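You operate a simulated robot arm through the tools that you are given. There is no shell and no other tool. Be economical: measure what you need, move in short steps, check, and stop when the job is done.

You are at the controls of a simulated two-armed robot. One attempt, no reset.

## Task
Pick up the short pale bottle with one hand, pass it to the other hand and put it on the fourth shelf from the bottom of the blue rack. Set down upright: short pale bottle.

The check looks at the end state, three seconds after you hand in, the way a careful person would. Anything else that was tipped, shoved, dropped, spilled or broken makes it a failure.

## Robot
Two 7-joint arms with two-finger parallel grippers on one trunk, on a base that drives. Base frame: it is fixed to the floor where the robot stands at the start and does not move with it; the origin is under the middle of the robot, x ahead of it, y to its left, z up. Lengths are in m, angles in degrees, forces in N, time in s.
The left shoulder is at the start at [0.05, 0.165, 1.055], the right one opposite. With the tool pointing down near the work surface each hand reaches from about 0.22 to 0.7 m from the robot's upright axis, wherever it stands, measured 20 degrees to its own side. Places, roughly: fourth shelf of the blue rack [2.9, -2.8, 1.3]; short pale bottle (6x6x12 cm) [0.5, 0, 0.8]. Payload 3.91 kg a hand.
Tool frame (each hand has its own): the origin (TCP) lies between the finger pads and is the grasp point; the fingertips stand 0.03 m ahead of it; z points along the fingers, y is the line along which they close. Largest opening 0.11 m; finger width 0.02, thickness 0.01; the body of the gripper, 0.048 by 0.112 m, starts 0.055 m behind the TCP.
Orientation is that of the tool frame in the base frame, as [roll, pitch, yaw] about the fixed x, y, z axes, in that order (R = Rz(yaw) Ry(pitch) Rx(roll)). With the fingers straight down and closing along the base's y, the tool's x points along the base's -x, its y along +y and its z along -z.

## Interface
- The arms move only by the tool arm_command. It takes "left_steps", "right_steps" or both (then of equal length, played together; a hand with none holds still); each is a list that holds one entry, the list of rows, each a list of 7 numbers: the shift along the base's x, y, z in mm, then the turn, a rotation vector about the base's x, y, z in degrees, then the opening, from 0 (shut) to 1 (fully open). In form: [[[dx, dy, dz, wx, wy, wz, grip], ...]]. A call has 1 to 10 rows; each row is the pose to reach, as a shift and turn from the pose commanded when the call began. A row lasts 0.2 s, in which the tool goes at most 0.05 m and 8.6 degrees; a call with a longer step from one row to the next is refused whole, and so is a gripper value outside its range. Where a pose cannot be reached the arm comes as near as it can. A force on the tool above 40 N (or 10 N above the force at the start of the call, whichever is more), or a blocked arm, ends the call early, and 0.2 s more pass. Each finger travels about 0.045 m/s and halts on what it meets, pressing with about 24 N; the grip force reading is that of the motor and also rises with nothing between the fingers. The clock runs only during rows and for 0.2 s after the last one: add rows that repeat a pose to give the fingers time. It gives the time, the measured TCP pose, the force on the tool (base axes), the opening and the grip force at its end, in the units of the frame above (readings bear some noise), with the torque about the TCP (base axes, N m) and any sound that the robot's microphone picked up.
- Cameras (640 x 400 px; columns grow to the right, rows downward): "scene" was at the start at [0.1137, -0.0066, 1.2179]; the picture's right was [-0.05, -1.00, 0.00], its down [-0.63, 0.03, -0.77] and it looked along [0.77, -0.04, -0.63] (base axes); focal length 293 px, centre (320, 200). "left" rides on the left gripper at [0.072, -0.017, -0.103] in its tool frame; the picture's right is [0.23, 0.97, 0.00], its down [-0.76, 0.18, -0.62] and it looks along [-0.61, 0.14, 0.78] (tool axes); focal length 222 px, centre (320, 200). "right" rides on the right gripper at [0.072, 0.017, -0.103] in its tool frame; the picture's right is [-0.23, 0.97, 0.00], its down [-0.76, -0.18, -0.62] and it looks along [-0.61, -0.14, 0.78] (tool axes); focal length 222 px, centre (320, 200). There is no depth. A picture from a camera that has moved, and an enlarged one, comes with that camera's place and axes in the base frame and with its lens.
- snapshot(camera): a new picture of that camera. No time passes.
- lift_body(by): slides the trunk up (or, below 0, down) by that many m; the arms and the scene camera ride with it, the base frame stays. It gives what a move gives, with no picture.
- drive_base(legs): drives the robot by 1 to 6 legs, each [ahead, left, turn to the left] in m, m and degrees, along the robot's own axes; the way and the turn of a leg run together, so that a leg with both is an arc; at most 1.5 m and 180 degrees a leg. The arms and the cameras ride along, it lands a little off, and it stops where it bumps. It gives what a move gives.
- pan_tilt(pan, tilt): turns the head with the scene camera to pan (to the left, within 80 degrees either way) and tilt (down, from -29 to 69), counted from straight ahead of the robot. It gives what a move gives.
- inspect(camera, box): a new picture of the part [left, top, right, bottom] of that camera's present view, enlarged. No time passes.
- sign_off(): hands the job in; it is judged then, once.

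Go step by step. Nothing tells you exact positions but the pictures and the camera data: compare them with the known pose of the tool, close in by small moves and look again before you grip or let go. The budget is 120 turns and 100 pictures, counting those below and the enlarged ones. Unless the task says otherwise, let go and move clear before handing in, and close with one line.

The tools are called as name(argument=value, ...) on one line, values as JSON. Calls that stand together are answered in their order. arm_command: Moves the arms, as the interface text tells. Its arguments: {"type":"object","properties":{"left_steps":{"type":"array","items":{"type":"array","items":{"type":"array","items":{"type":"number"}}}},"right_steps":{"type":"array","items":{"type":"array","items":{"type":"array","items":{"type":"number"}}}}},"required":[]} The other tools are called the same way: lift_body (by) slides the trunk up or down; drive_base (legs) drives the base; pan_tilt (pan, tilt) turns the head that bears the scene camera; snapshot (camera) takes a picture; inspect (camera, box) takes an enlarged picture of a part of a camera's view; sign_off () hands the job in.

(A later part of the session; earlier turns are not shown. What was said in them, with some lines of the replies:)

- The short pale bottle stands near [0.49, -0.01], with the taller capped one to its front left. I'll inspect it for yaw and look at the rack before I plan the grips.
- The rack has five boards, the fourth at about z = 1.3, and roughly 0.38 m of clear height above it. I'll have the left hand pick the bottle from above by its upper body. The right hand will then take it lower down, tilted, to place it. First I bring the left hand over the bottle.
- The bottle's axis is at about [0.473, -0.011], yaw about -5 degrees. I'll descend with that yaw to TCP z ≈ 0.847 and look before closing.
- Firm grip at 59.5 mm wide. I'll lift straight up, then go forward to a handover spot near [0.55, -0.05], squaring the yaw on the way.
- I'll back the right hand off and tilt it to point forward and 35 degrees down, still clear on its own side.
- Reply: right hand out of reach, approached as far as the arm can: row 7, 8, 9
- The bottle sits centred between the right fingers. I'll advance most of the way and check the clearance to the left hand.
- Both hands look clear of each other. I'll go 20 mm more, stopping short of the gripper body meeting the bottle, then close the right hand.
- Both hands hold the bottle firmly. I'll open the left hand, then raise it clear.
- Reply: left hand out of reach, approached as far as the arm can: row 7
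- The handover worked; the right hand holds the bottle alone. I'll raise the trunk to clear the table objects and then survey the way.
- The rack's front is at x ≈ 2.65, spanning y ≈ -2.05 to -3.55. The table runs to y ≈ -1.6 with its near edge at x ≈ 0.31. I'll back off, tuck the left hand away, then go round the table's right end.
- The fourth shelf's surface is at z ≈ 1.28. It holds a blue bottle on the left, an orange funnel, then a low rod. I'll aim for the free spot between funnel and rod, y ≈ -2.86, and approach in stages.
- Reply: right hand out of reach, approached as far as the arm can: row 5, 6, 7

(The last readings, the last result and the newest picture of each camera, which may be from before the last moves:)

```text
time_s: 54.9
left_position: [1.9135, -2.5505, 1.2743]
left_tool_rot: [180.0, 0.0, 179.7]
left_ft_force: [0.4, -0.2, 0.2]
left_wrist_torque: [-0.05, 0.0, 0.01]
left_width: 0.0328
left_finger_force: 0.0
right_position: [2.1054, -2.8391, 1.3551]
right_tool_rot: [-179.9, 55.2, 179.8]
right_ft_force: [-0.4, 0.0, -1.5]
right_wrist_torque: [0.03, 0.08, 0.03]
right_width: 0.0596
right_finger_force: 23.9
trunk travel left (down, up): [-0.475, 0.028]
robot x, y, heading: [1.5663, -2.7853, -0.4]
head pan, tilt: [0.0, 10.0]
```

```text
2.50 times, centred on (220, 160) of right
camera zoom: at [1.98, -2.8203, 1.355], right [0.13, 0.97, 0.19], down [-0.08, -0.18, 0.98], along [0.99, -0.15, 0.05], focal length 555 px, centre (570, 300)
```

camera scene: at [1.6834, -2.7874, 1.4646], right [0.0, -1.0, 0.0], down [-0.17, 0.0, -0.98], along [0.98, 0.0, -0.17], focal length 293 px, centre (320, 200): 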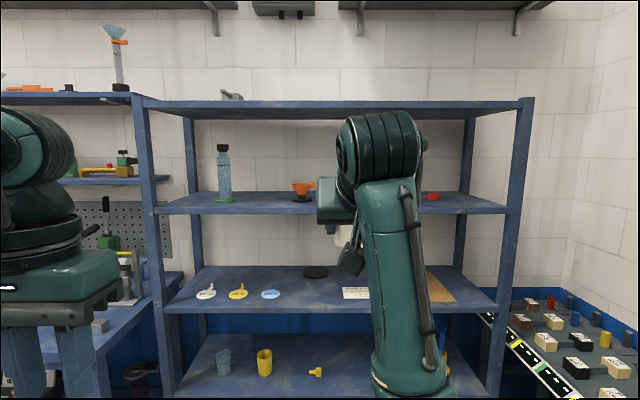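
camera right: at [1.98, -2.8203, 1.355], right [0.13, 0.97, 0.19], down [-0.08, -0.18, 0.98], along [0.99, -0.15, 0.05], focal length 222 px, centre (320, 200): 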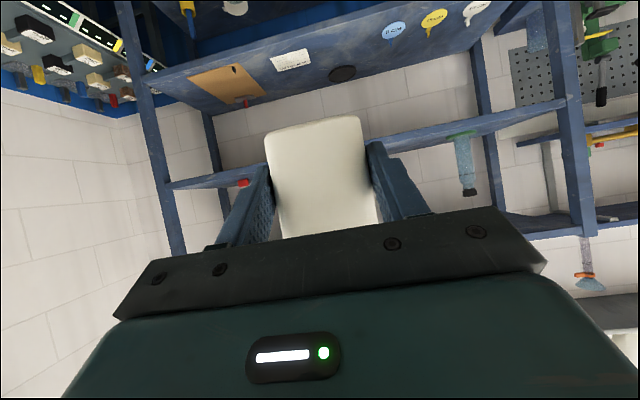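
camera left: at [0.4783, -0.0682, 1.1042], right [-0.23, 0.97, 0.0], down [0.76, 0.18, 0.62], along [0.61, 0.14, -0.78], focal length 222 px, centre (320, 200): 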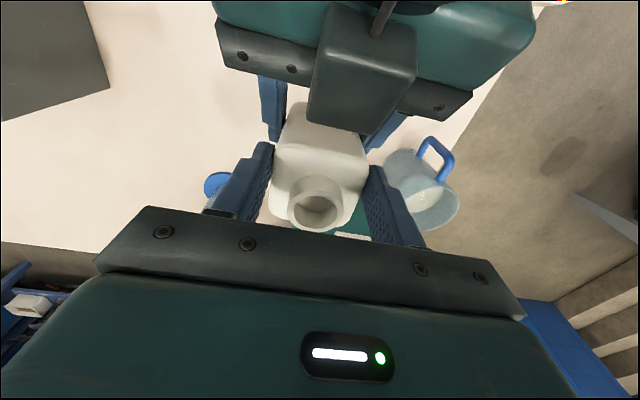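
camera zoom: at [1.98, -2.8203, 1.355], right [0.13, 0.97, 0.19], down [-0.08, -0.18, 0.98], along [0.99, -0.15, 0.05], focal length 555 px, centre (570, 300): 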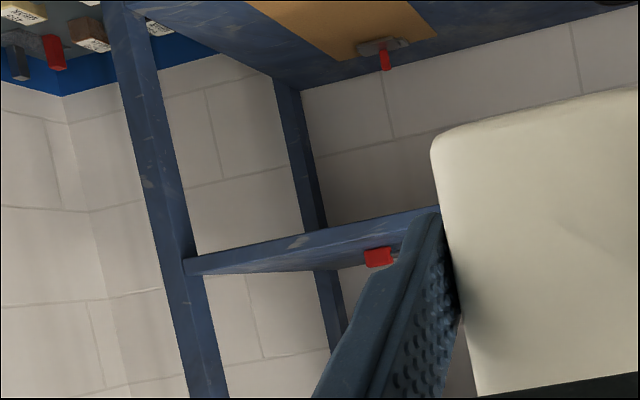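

The shelf 4 surface comes out at z ≈ 1.255 and its front edge at x ≈ 2.70. The funnel is at [2.88, -2.71], and the rod lies far back and further right. I'll put the bottle at about [2.78, -2.87]. Its bottom is now about 6 cm above the shelf, so I drive closer.

drive_base(legs=[[0.42, -0.03, 0.3]])

pan_tilt(pan=0, tilt=15)

snapshot(camera="scene")

snapshot(camera="right")

```text
time_s: 57.4
left_position: [2.3321, -2.5846, 1.275]
left_tool_rot: [180.0, 0.0, 179.6]
left_ft_force: [-0.1, 1.0, -0.4]
left_wrist_torque: [-0.03, -0.01, 0.01]
left_width: 0.0329
left_finger_force: 0.1
right_position: [2.5244, -2.8731, 1.3554]
right_tool_rot: [180.0, 55.1, 179.6]
right_ft_force: [0.3, 0.3, -1.5]
right_wrist_torque: [0.0, 0.02, 0.03]
right_width: 0.0596
right_finger_force: 23.9
trunk travel left (down, up): [-0.475, 0.028]
robot x, y, heading: [1.9781, -2.8181, -0.5]
head pan, tilt: [0.0, 10.0]
```

```text
time_s: 58.1
left_position: [2.3312, -2.5846, 1.2747]
left_tool_rot: [-180.0, 0.0, 179.6]
left_ft_force: [-0.4, -0.8, 1.7]
left_wrist_torque: [0.0, -0.02, 0.01]
left_width: 0.0332
left_finger_force: 0.1
right_position: [2.5224, -2.8737, 1.3564]
right_tool_rot: [-180.0, 55.1, 179.6]
right_ft_force: [0.4, 0.2, -0.8]
right_wrist_torque: [-0.02, 0.05, 0.01]
right_width: 0.0594
right_finger_force: 23.3
trunk travel left (down, up): [-0.475, 0.028]
robot x, y, heading: [1.9788, -2.8165, -0.3]
head pan, tilt: [0.0, 15.0]
```

```text
64 pictures are left
camera scene: at [2.101, -2.8205, 1.4566], right [-0.01, -1.0, 0.0], down [-0.26, 0.0, -0.97], along [0.97, -0.01, -0.26], focal length 293 px, centre (320, 200)
```

scene: 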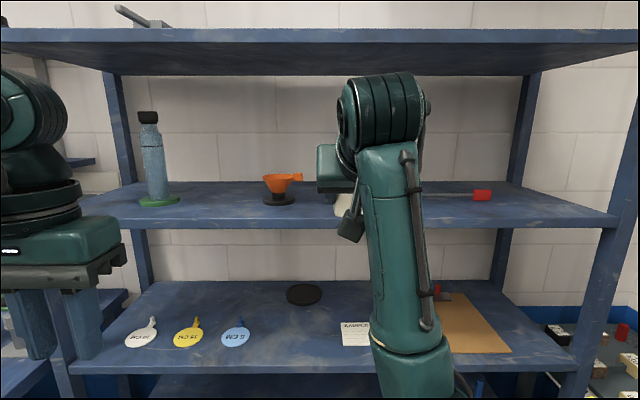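

```text
63 pictures are left
camera right: at [2.397, -2.8546, 1.355], right [0.14, 0.97, 0.19], down [-0.08, -0.18, 0.98], along [0.99, -0.15, 0.05], focal length 222 px, centre (320, 200)
```

right: 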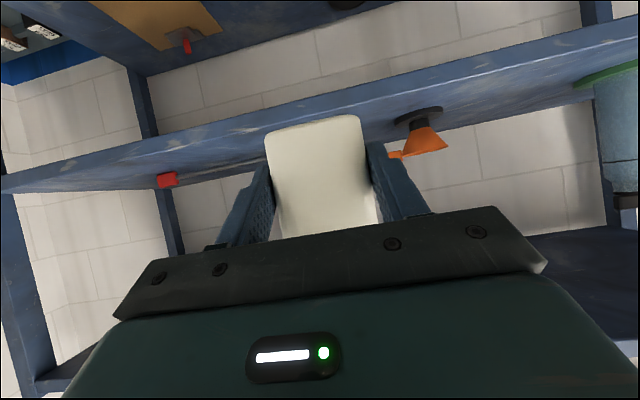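

Depth and height check out again. I'll extend the right arm in over the shelf at the current height.

arm_command(right_steps=[[[40, 0, 0, 0, 0, 0, 0.2], [80, 0, 0, 0, 0, 0, 0.2], [120, 0, 0, 0, 0, 0, 0.2], [160, 0, 0, 0, 0, 0, 0.2], [160, 0, 0, 0, 0, 0, 0.2]]])

snapshot(camera="scene")

snapshot(camera="right")

```text
time_s: 59.3
left_position: [2.3314, -2.5843, 1.2748]
left_tool_rot: [-180.0, 0.0, 179.6]
left_ft_force: [0.2, -0.2, 0.4]
left_wrist_torque: [-0.01, 0.0, 0.02]
left_width: 0.0329
left_finger_force: 0.0
right_position: [2.6836, -2.8713, 1.3587]
right_tool_rot: [179.8, 55.2, 179.4]
right_ft_force: [0.7, 0.0, -1.1]
right_wrist_torque: [0.04, 0.03, 0.01]
right_width: 0.0597
right_finger_force: 24.0
trunk travel left (down, up): [-0.475, 0.028]
robot x, y, heading: [1.9779, -2.817, -0.5]
head pan, tilt: [0.0, 15.0]
```

```text
62 pictures are left
camera scene: at [2.1009, -2.8204, 1.4566], right [-0.01, -1.0, 0.0], down [-0.26, 0.0, -0.97], along [0.97, -0.01, -0.26], focal length 293 px, centre (320, 200)
```

scene: 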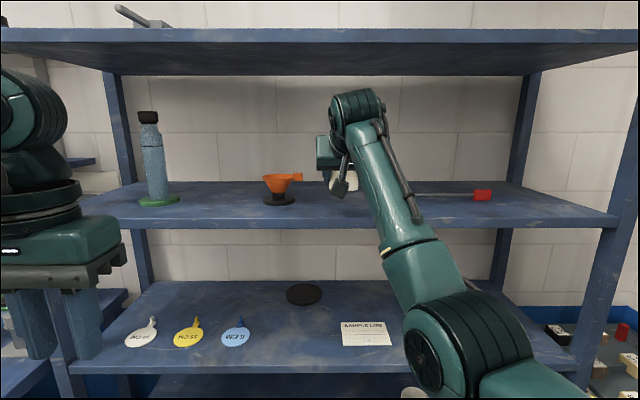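

```text
61 pictures are left
camera right: at [2.558, -2.853, 1.3577], right [0.14, 0.97, 0.19], down [-0.08, -0.18, 0.98], along [0.99, -0.15, 0.05], focal length 222 px, centre (320, 200)
```

right: 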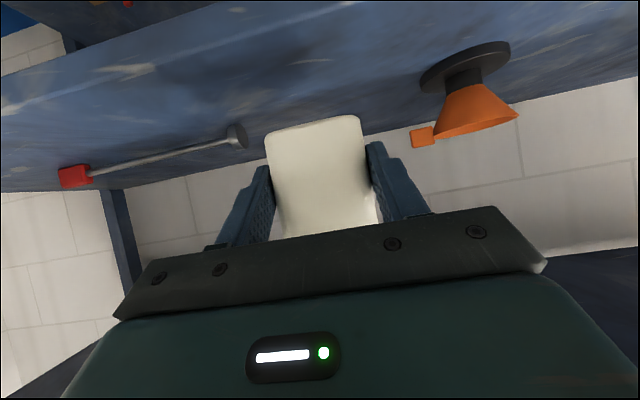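

arm_command(right_steps=[[[40, 0, 0, 0, 0, 0, 0.2], [85, 0, 0, 0, 0, 0, 0.2], [85, 0, -25, 0, 0, 0, 0.2], [85, 0, -45, 0, 0, 0, 0.2], [85, 0, -45, 0, 0, 0, 0.2]]])

snapshot(camera="scene")

snapshot(camera="right")

```text
time_s: 60.5
left_position: [2.3313, -2.5842, 1.2745]
left_tool_rot: [179.9, -0.1, 179.4]
left_ft_force: [0.4, 0.1, 0.6]
left_wrist_torque: [-0.02, -0.02, -0.01]
left_width: 0.0328
left_finger_force: 0.0
right_position: [2.7429, -2.8824, 1.3241]
right_tool_rot: [180.0, 55.1, 179.6]
right_ft_force: [-0.7, -0.1, -1.3]
right_wrist_torque: [0.01, 0.08, -0.02]
right_width: 0.0598
right_finger_force: 23.8
right hand out of reach, approached as far as the arm can: row 2, 3, 4, 5
trunk travel left (down, up): [-0.475, 0.028]
robot x, y, heading: [1.9807, -2.8167, -0.6]
head pan, tilt: [0.0, 15.0]
```

```text
60 pictures are left
camera scene: at [2.101, -2.8204, 1.4566], right [-0.01, -1.0, 0.0], down [-0.26, 0.0, -0.97], along [0.97, -0.01, -0.26], focal length 293 px, centre (320, 200)
```

scene: 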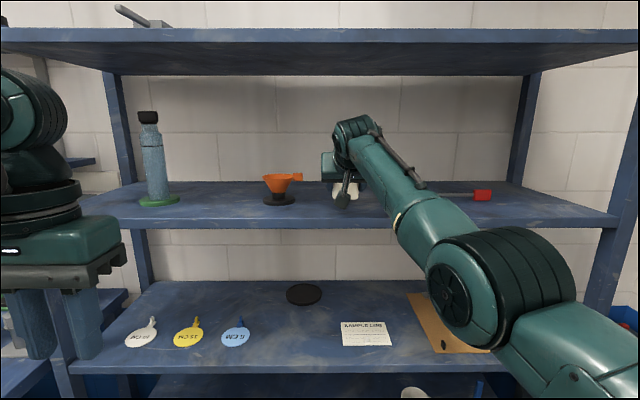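

```text
59 pictures are left
camera right: at [2.617, -2.8626, 1.323], right [0.14, 0.97, 0.19], down [-0.08, -0.18, 0.98], along [0.99, -0.15, 0.05], focal length 222 px, centre (320, 200)
```

right: 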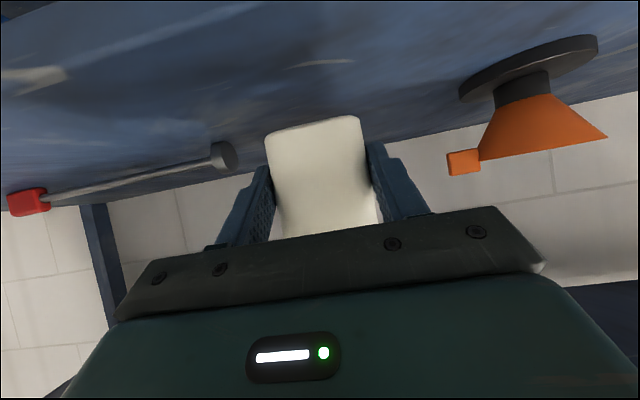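

The arm is at full stretch. I'll ease it back and up a bit, then drive 8 cm closer for a comfortable reach.

arm_command(right_steps=[[[-30, 0, 10, 0, 0, 0, 0.2], [-60, 0, 20, 0, 0, 0, 0.2], [-60, 0, 20, 0, 0, 0, 0.2]]])

drive_base(legs=[[0.08, 0, 0.4]])

snapshot(camera="right")

snapshot(camera="scene")

```text
time_s: 61.3
left_position: [2.3321, -2.5849, 1.2746]
left_tool_rot: [-180.0, -0.1, 179.6]
left_ft_force: [0.3, -0.2, 0.3]
left_wrist_torque: [0.01, 0.0, 0.01]
left_width: 0.0329
left_finger_force: 0.0
right_position: [2.6819, -2.8787, 1.3413]
right_tool_rot: [-179.9, 55.0, 179.7]
right_ft_force: [0.2, 0.0, -2.0]
right_wrist_torque: [-0.02, 0.05, 0.0]
right_width: 0.0595
right_finger_force: 24.2
trunk travel left (down, up): [-0.475, 0.028]
robot x, y, heading: [1.977, -2.8177, -0.7]
head pan, tilt: [0.0, 15.0]
```

```text
time_s: 62.4
left_position: [2.4106, -2.5836, 1.2739]
left_tool_rot: [-180.0, 0.1, 179.8]
left_ft_force: [0.1, 0.2, 0.1]
left_wrist_torque: [-0.03, 0.01, -0.01]
left_width: 0.0329
left_finger_force: 0.0
right_position: [2.7637, -2.8755, 1.3415]
right_tool_rot: [180.0, 55.1, 179.8]
right_ft_force: [0.5, -0.5, -1.4]
right_wrist_torque: [-0.05, 0.04, 0.01]
right_width: 0.0595
right_finger_force: 24.1
trunk travel left (down, up): [-0.475, 0.028]
robot x, y, heading: [2.0588, -2.8175, 0.2]
head pan, tilt: [0.0, 15.0]
```

```text
58 pictures are left
camera right: at [2.6374, -2.857, 1.3416], right [0.13, 0.97, 0.19], down [-0.08, -0.18, 0.98], along [0.99, -0.14, 0.05], focal length 222 px, centre (320, 200)
```

right: 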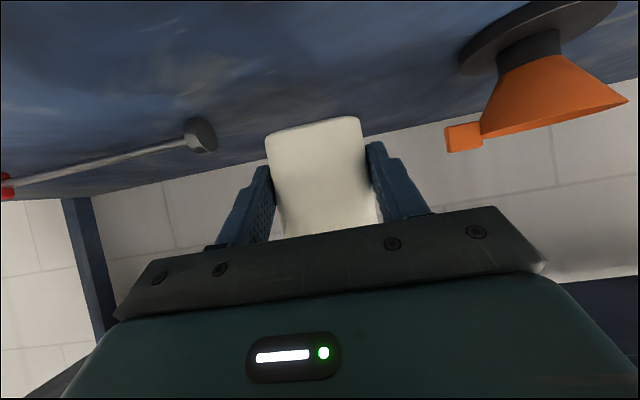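

```text
57 pictures are left
camera scene: at [2.1823, -2.8201, 1.4565], right [0.0, -1.0, 0.0], down [-0.26, 0.0, -0.97], along [0.97, 0.0, -0.26], focal length 293 px, centre (320, 200)
```

scene: 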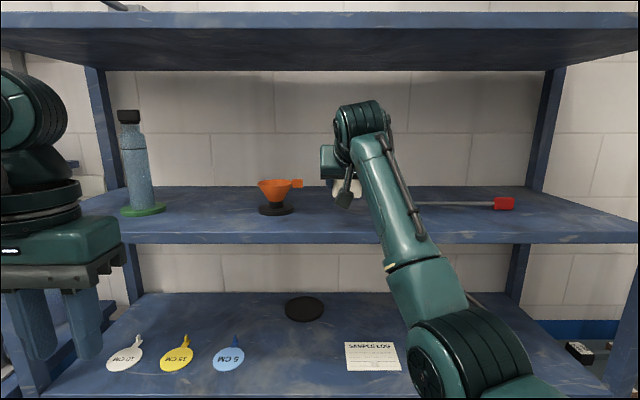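

The bottle is now about 6 cm inside the shelf's front edge, clear of funnel and rod. I'll lower it nearly to the surface, then feel for contact.

arm_command(right_steps=[[[5, 0, -20, 0, 0, 0, 0.2], [5, 0, -36, 0, 0, 0, 0.2], [5, 0, -36, 0, 0, 0, 0.2]]])

snapshot(camera="right")

arm_command(right_steps=[[[0, 0, -2, 0, 0, 0, 0.2], [0, 0, -4, 0, 0, 0, 0.2], [0, 0, -4, 0, 0, 0, 0.2]]])

```text
time_s: 63.2
left_position: [2.4107, -2.5823, 1.2748]
left_tool_rot: [180.0, -0.1, 179.9]
left_ft_force: [0.7, 0.5, -0.3]
left_wrist_torque: [0.03, 0.02, 0.01]
left_width: 0.033
left_finger_force: 0.1
right_position: [2.7681, -2.8751, 1.3064]
right_tool_rot: [-179.9, 55.2, 179.8]
right_ft_force: [0.1, -0.3, -1.8]
right_wrist_torque: [-0.03, 0.06, 0.02]
right_width: 0.0597
right_finger_force: 23.7
trunk travel left (down, up): [-0.475, 0.028]
robot x, y, heading: [2.0568, -2.8192, -0.1]
head pan, tilt: [0.0, 15.0]
```

```text
56 pictures are left
camera right: at [2.643, -2.8569, 1.3051], right [0.13, 0.97, 0.19], down [-0.08, -0.18, 0.98], along [0.99, -0.14, 0.05], focal length 222 px, centre (320, 200)
```

right: 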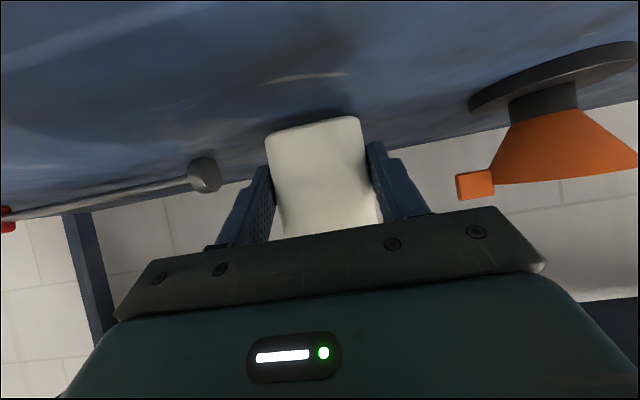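

```text
time_s: 64.0
left_position: [2.4101, -2.5839, 1.273]
left_tool_rot: [179.9, 0.0, 179.9]
left_ft_force: [-0.4, 0.5, -0.3]
left_wrist_torque: [0.02, 0.02, 0.01]
left_width: 0.0329
left_finger_force: 0.1
right_position: [2.7676, -2.8738, 1.3012]
right_tool_rot: [179.9, 55.1, 179.9]
right_ft_force: [-0.7, 0.7, -1.9]
right_wrist_torque: [0.0, 0.03, 0.01]
right_width: 0.0595
right_finger_force: 24.0
trunk travel left (down, up): [-0.475, 0.028]
robot x, y, heading: [2.0614, -2.8175, -0.1]
head pan, tilt: [0.0, 15.0]
```

arm_command(right_steps=[[[0, 0, -2, 0, 0, 0, 0.2], [0, 0, -4, 0, 0, 0, 0.2], [0, 0, -6, 0, 0, 0, 0.2], [0, 0, -6, 0, 0, 0, 0.2]]])

inspect(camera="right", box=[240, 80, 400, 180])

```text
time_s: 65.0
left_position: [2.4092, -2.5826, 1.2746]
left_tool_rot: [-179.9, 0.1, 179.9]
left_ft_force: [-0.9, 0.0, -0.2]
left_wrist_torque: [-0.02, -0.01, 0.0]
left_width: 0.0331
left_finger_force: 0.1
right_position: [2.767, -2.8749, 1.2989]
right_tool_rot: [180.0, 55.5, 179.9]
right_ft_force: [3.1, 0.8, 7.6]
right_wrist_torque: [0.11, -0.05, -0.04]
right_width: 0.0598
right_finger_force: 23.4
trunk travel left (down, up): [-0.475, 0.028]
robot x, y, heading: [2.0579, -2.8171, -0.1]
head pan, tilt: [0.0, 15.0]
```

```text
4.00 times, centred on (320, 130) of right
camera zoom: at [2.6411, -2.8567, 1.2974], right [0.13, 0.97, 0.19], down [-0.08, -0.18, 0.98], along [0.99, -0.14, 0.06], focal length 888 px, centre (320, 480)
```

zoom: 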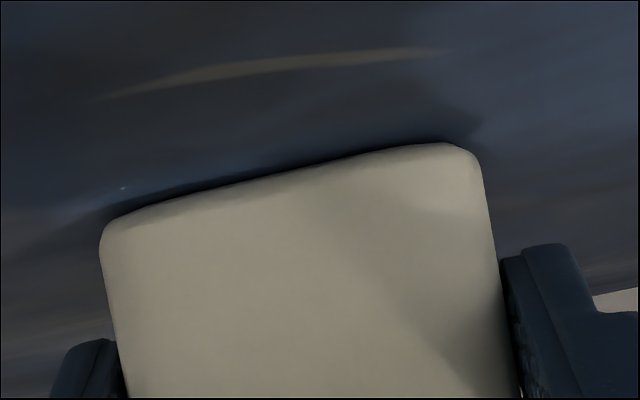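

The bottle touches down at 7.6 N. I'll ease the pressure, open the hand slowly, and check.

arm_command(right_steps=[[[0, 0, 2, 0, 0, 0, 0.2], [0, 0, 2, 0, 0, 0, 0.52], [0, 0, 2, 0, 0, 0, 0.6], [0, 0, 2, 0, 0, 0, 0.75], [0, 0, 2, 0, 0, 0, 0.9], [0, 0, 2, 0, 0, 0, 0.9]]])

snapshot(camera="right")

```text
time_s: 66.4
left_position: [2.4102, -2.5825, 1.2744]
left_tool_rot: [180.0, 0.0, 179.9]
left_ft_force: [0.3, 0.1, -1.2]
left_wrist_torque: [-0.01, 0.01, -0.02]
left_width: 0.0334
left_finger_force: 0.1
right_position: [2.767, -2.876, 1.2982]
right_tool_rot: [179.9, 55.2, 179.9]
right_ft_force: [0.7, 0.3, 0.0]
right_wrist_torque: [-0.01, -0.04, 0.02]
right_width: 0.0991
right_finger_force: 0.0
trunk travel left (down, up): [-0.475, 0.028]
robot x, y, heading: [2.0617, -2.8193, -0.1]
head pan, tilt: [0.0, 15.0]
```

```text
54 pictures are left
camera right: at [2.6411, -2.8568, 1.2975], right [0.13, 0.97, 0.19], down [-0.08, -0.18, 0.98], along [0.99, -0.14, 0.05], focal length 222 px, centre (320, 200)
```

right: 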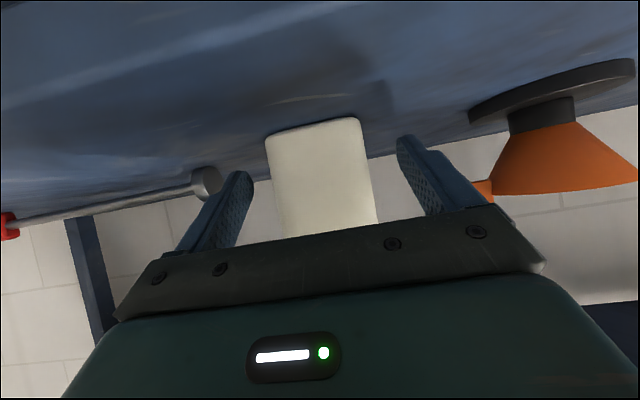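

The bottle stands free between the open fingers. I'll withdraw straight back, then drive off a little for a full look.

arm_command(right_steps=[[[-25, 0, 6, 0, 0, 0, 0.9], [-50, 0, 14, 0, 0, 0, 0.9], [-80, 0, 20, 0, 0, 0, 0.9], [-120, 0, 25, 0, 0, 0, 0.9], [-150, 0, 25, 0, 0, 0, 0.9]]])

drive_base(legs=[[-0.35, 0, 0]])

arm_command(right_steps=[[[0, 0, -45, 0, 0, 0, 0.9], [0, 0, -90, 0, 0, 0, 0.9], [0, 0, -135, 0, 0, 0, 0.9], [0, 0, -180, 0, 0, 0, 0.9], [0, 0, -220, 0, 0, 0, 0.9]]])

snapshot(camera="scene")

```text
time_s: 67.6
left_position: [2.4115, -2.5823, 1.2744]
left_tool_rot: [180.0, 0.0, 179.8]
left_ft_force: [0.5, 0.2, -0.4]
left_wrist_torque: [0.06, 0.01, 0.0]
left_width: 0.033
left_finger_force: 0.1
right_position: [2.6158, -2.8744, 1.3238]
right_tool_rot: [180.0, 55.1, 179.9]
right_ft_force: [0.7, -0.1, 0.7]
right_wrist_torque: [0.01, -0.02, 0.03]
right_width: 0.099
right_finger_force: 0.0
trunk travel left (down, up): [-0.475, 0.028]
robot x, y, heading: [2.0574, -2.8209, -0.5]
head pan, tilt: [0.0, 15.0]
```

```text
time_s: 69.8
left_position: [2.0651, -2.5848, 1.2753]
left_tool_rot: [180.0, 0.0, 179.3]
left_ft_force: [-0.4, 0.6, 0.2]
left_wrist_torque: [0.03, -0.01, 0.0]
left_width: 0.0331
left_finger_force: 0.1
right_position: [2.2699, -2.8791, 1.3247]
right_tool_rot: [-179.9, 55.2, 179.3]
right_ft_force: [-1.2, -0.1, -0.2]
right_wrist_torque: [-0.04, 0.02, 0.0]
right_width: 0.0989
right_finger_force: 0.1
trunk travel left (down, up): [-0.475, 0.028]
robot x, y, heading: [1.7145, -2.8152, -0.5]
head pan, tilt: [0.0, 15.0]
```

```text
time_s: 71.0
left_position: [2.0665, -2.5843, 1.2749]
left_tool_rot: [180.0, 0.0, 179.2]
left_ft_force: [-0.1, -0.1, -0.4]
left_wrist_torque: [0.01, 0.04, -0.02]
left_width: 0.0333
left_finger_force: 0.0
right_position: [2.2663, -2.8792, 1.1054]
right_tool_rot: [179.9, 55.5, 179.3]
right_ft_force: [-0.2, 0.1, -0.1]
right_wrist_torque: [0.0, 0.01, 0.01]
right_width: 0.099
right_finger_force: 0.0
trunk travel left (down, up): [-0.475, 0.028]
robot x, y, heading: [1.7126, -2.8153, -0.7]
head pan, tilt: [0.0, 15.0]
```

```text
53 pictures are left
camera scene: at [1.8346, -2.8191, 1.4566], right [-0.01, -1.0, 0.0], down [-0.26, 0.0, -0.97], along [0.97, -0.01, -0.26], focal length 293 px, centre (320, 200)
```

scene: 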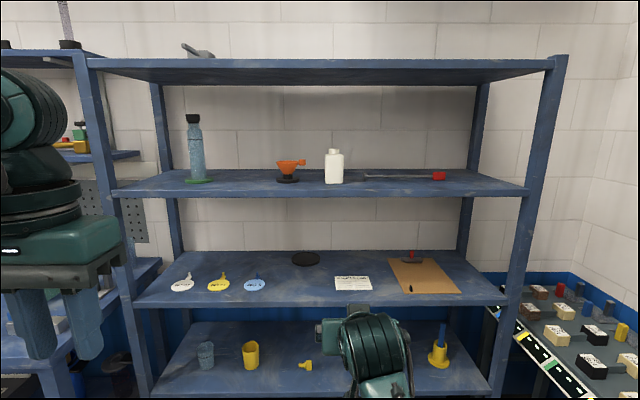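

The short pale bottle stands upright on the fourth shelf, funnel and rod are where they were, and both hands are clear. I'm handing in.

sign_off()

```text
The job is handed in.
```

The short pale bottle was picked up with the left hand, passed to the right, and now stands upright on the fourth shelf of the blue rack; I saw nothing else knocked or moved.
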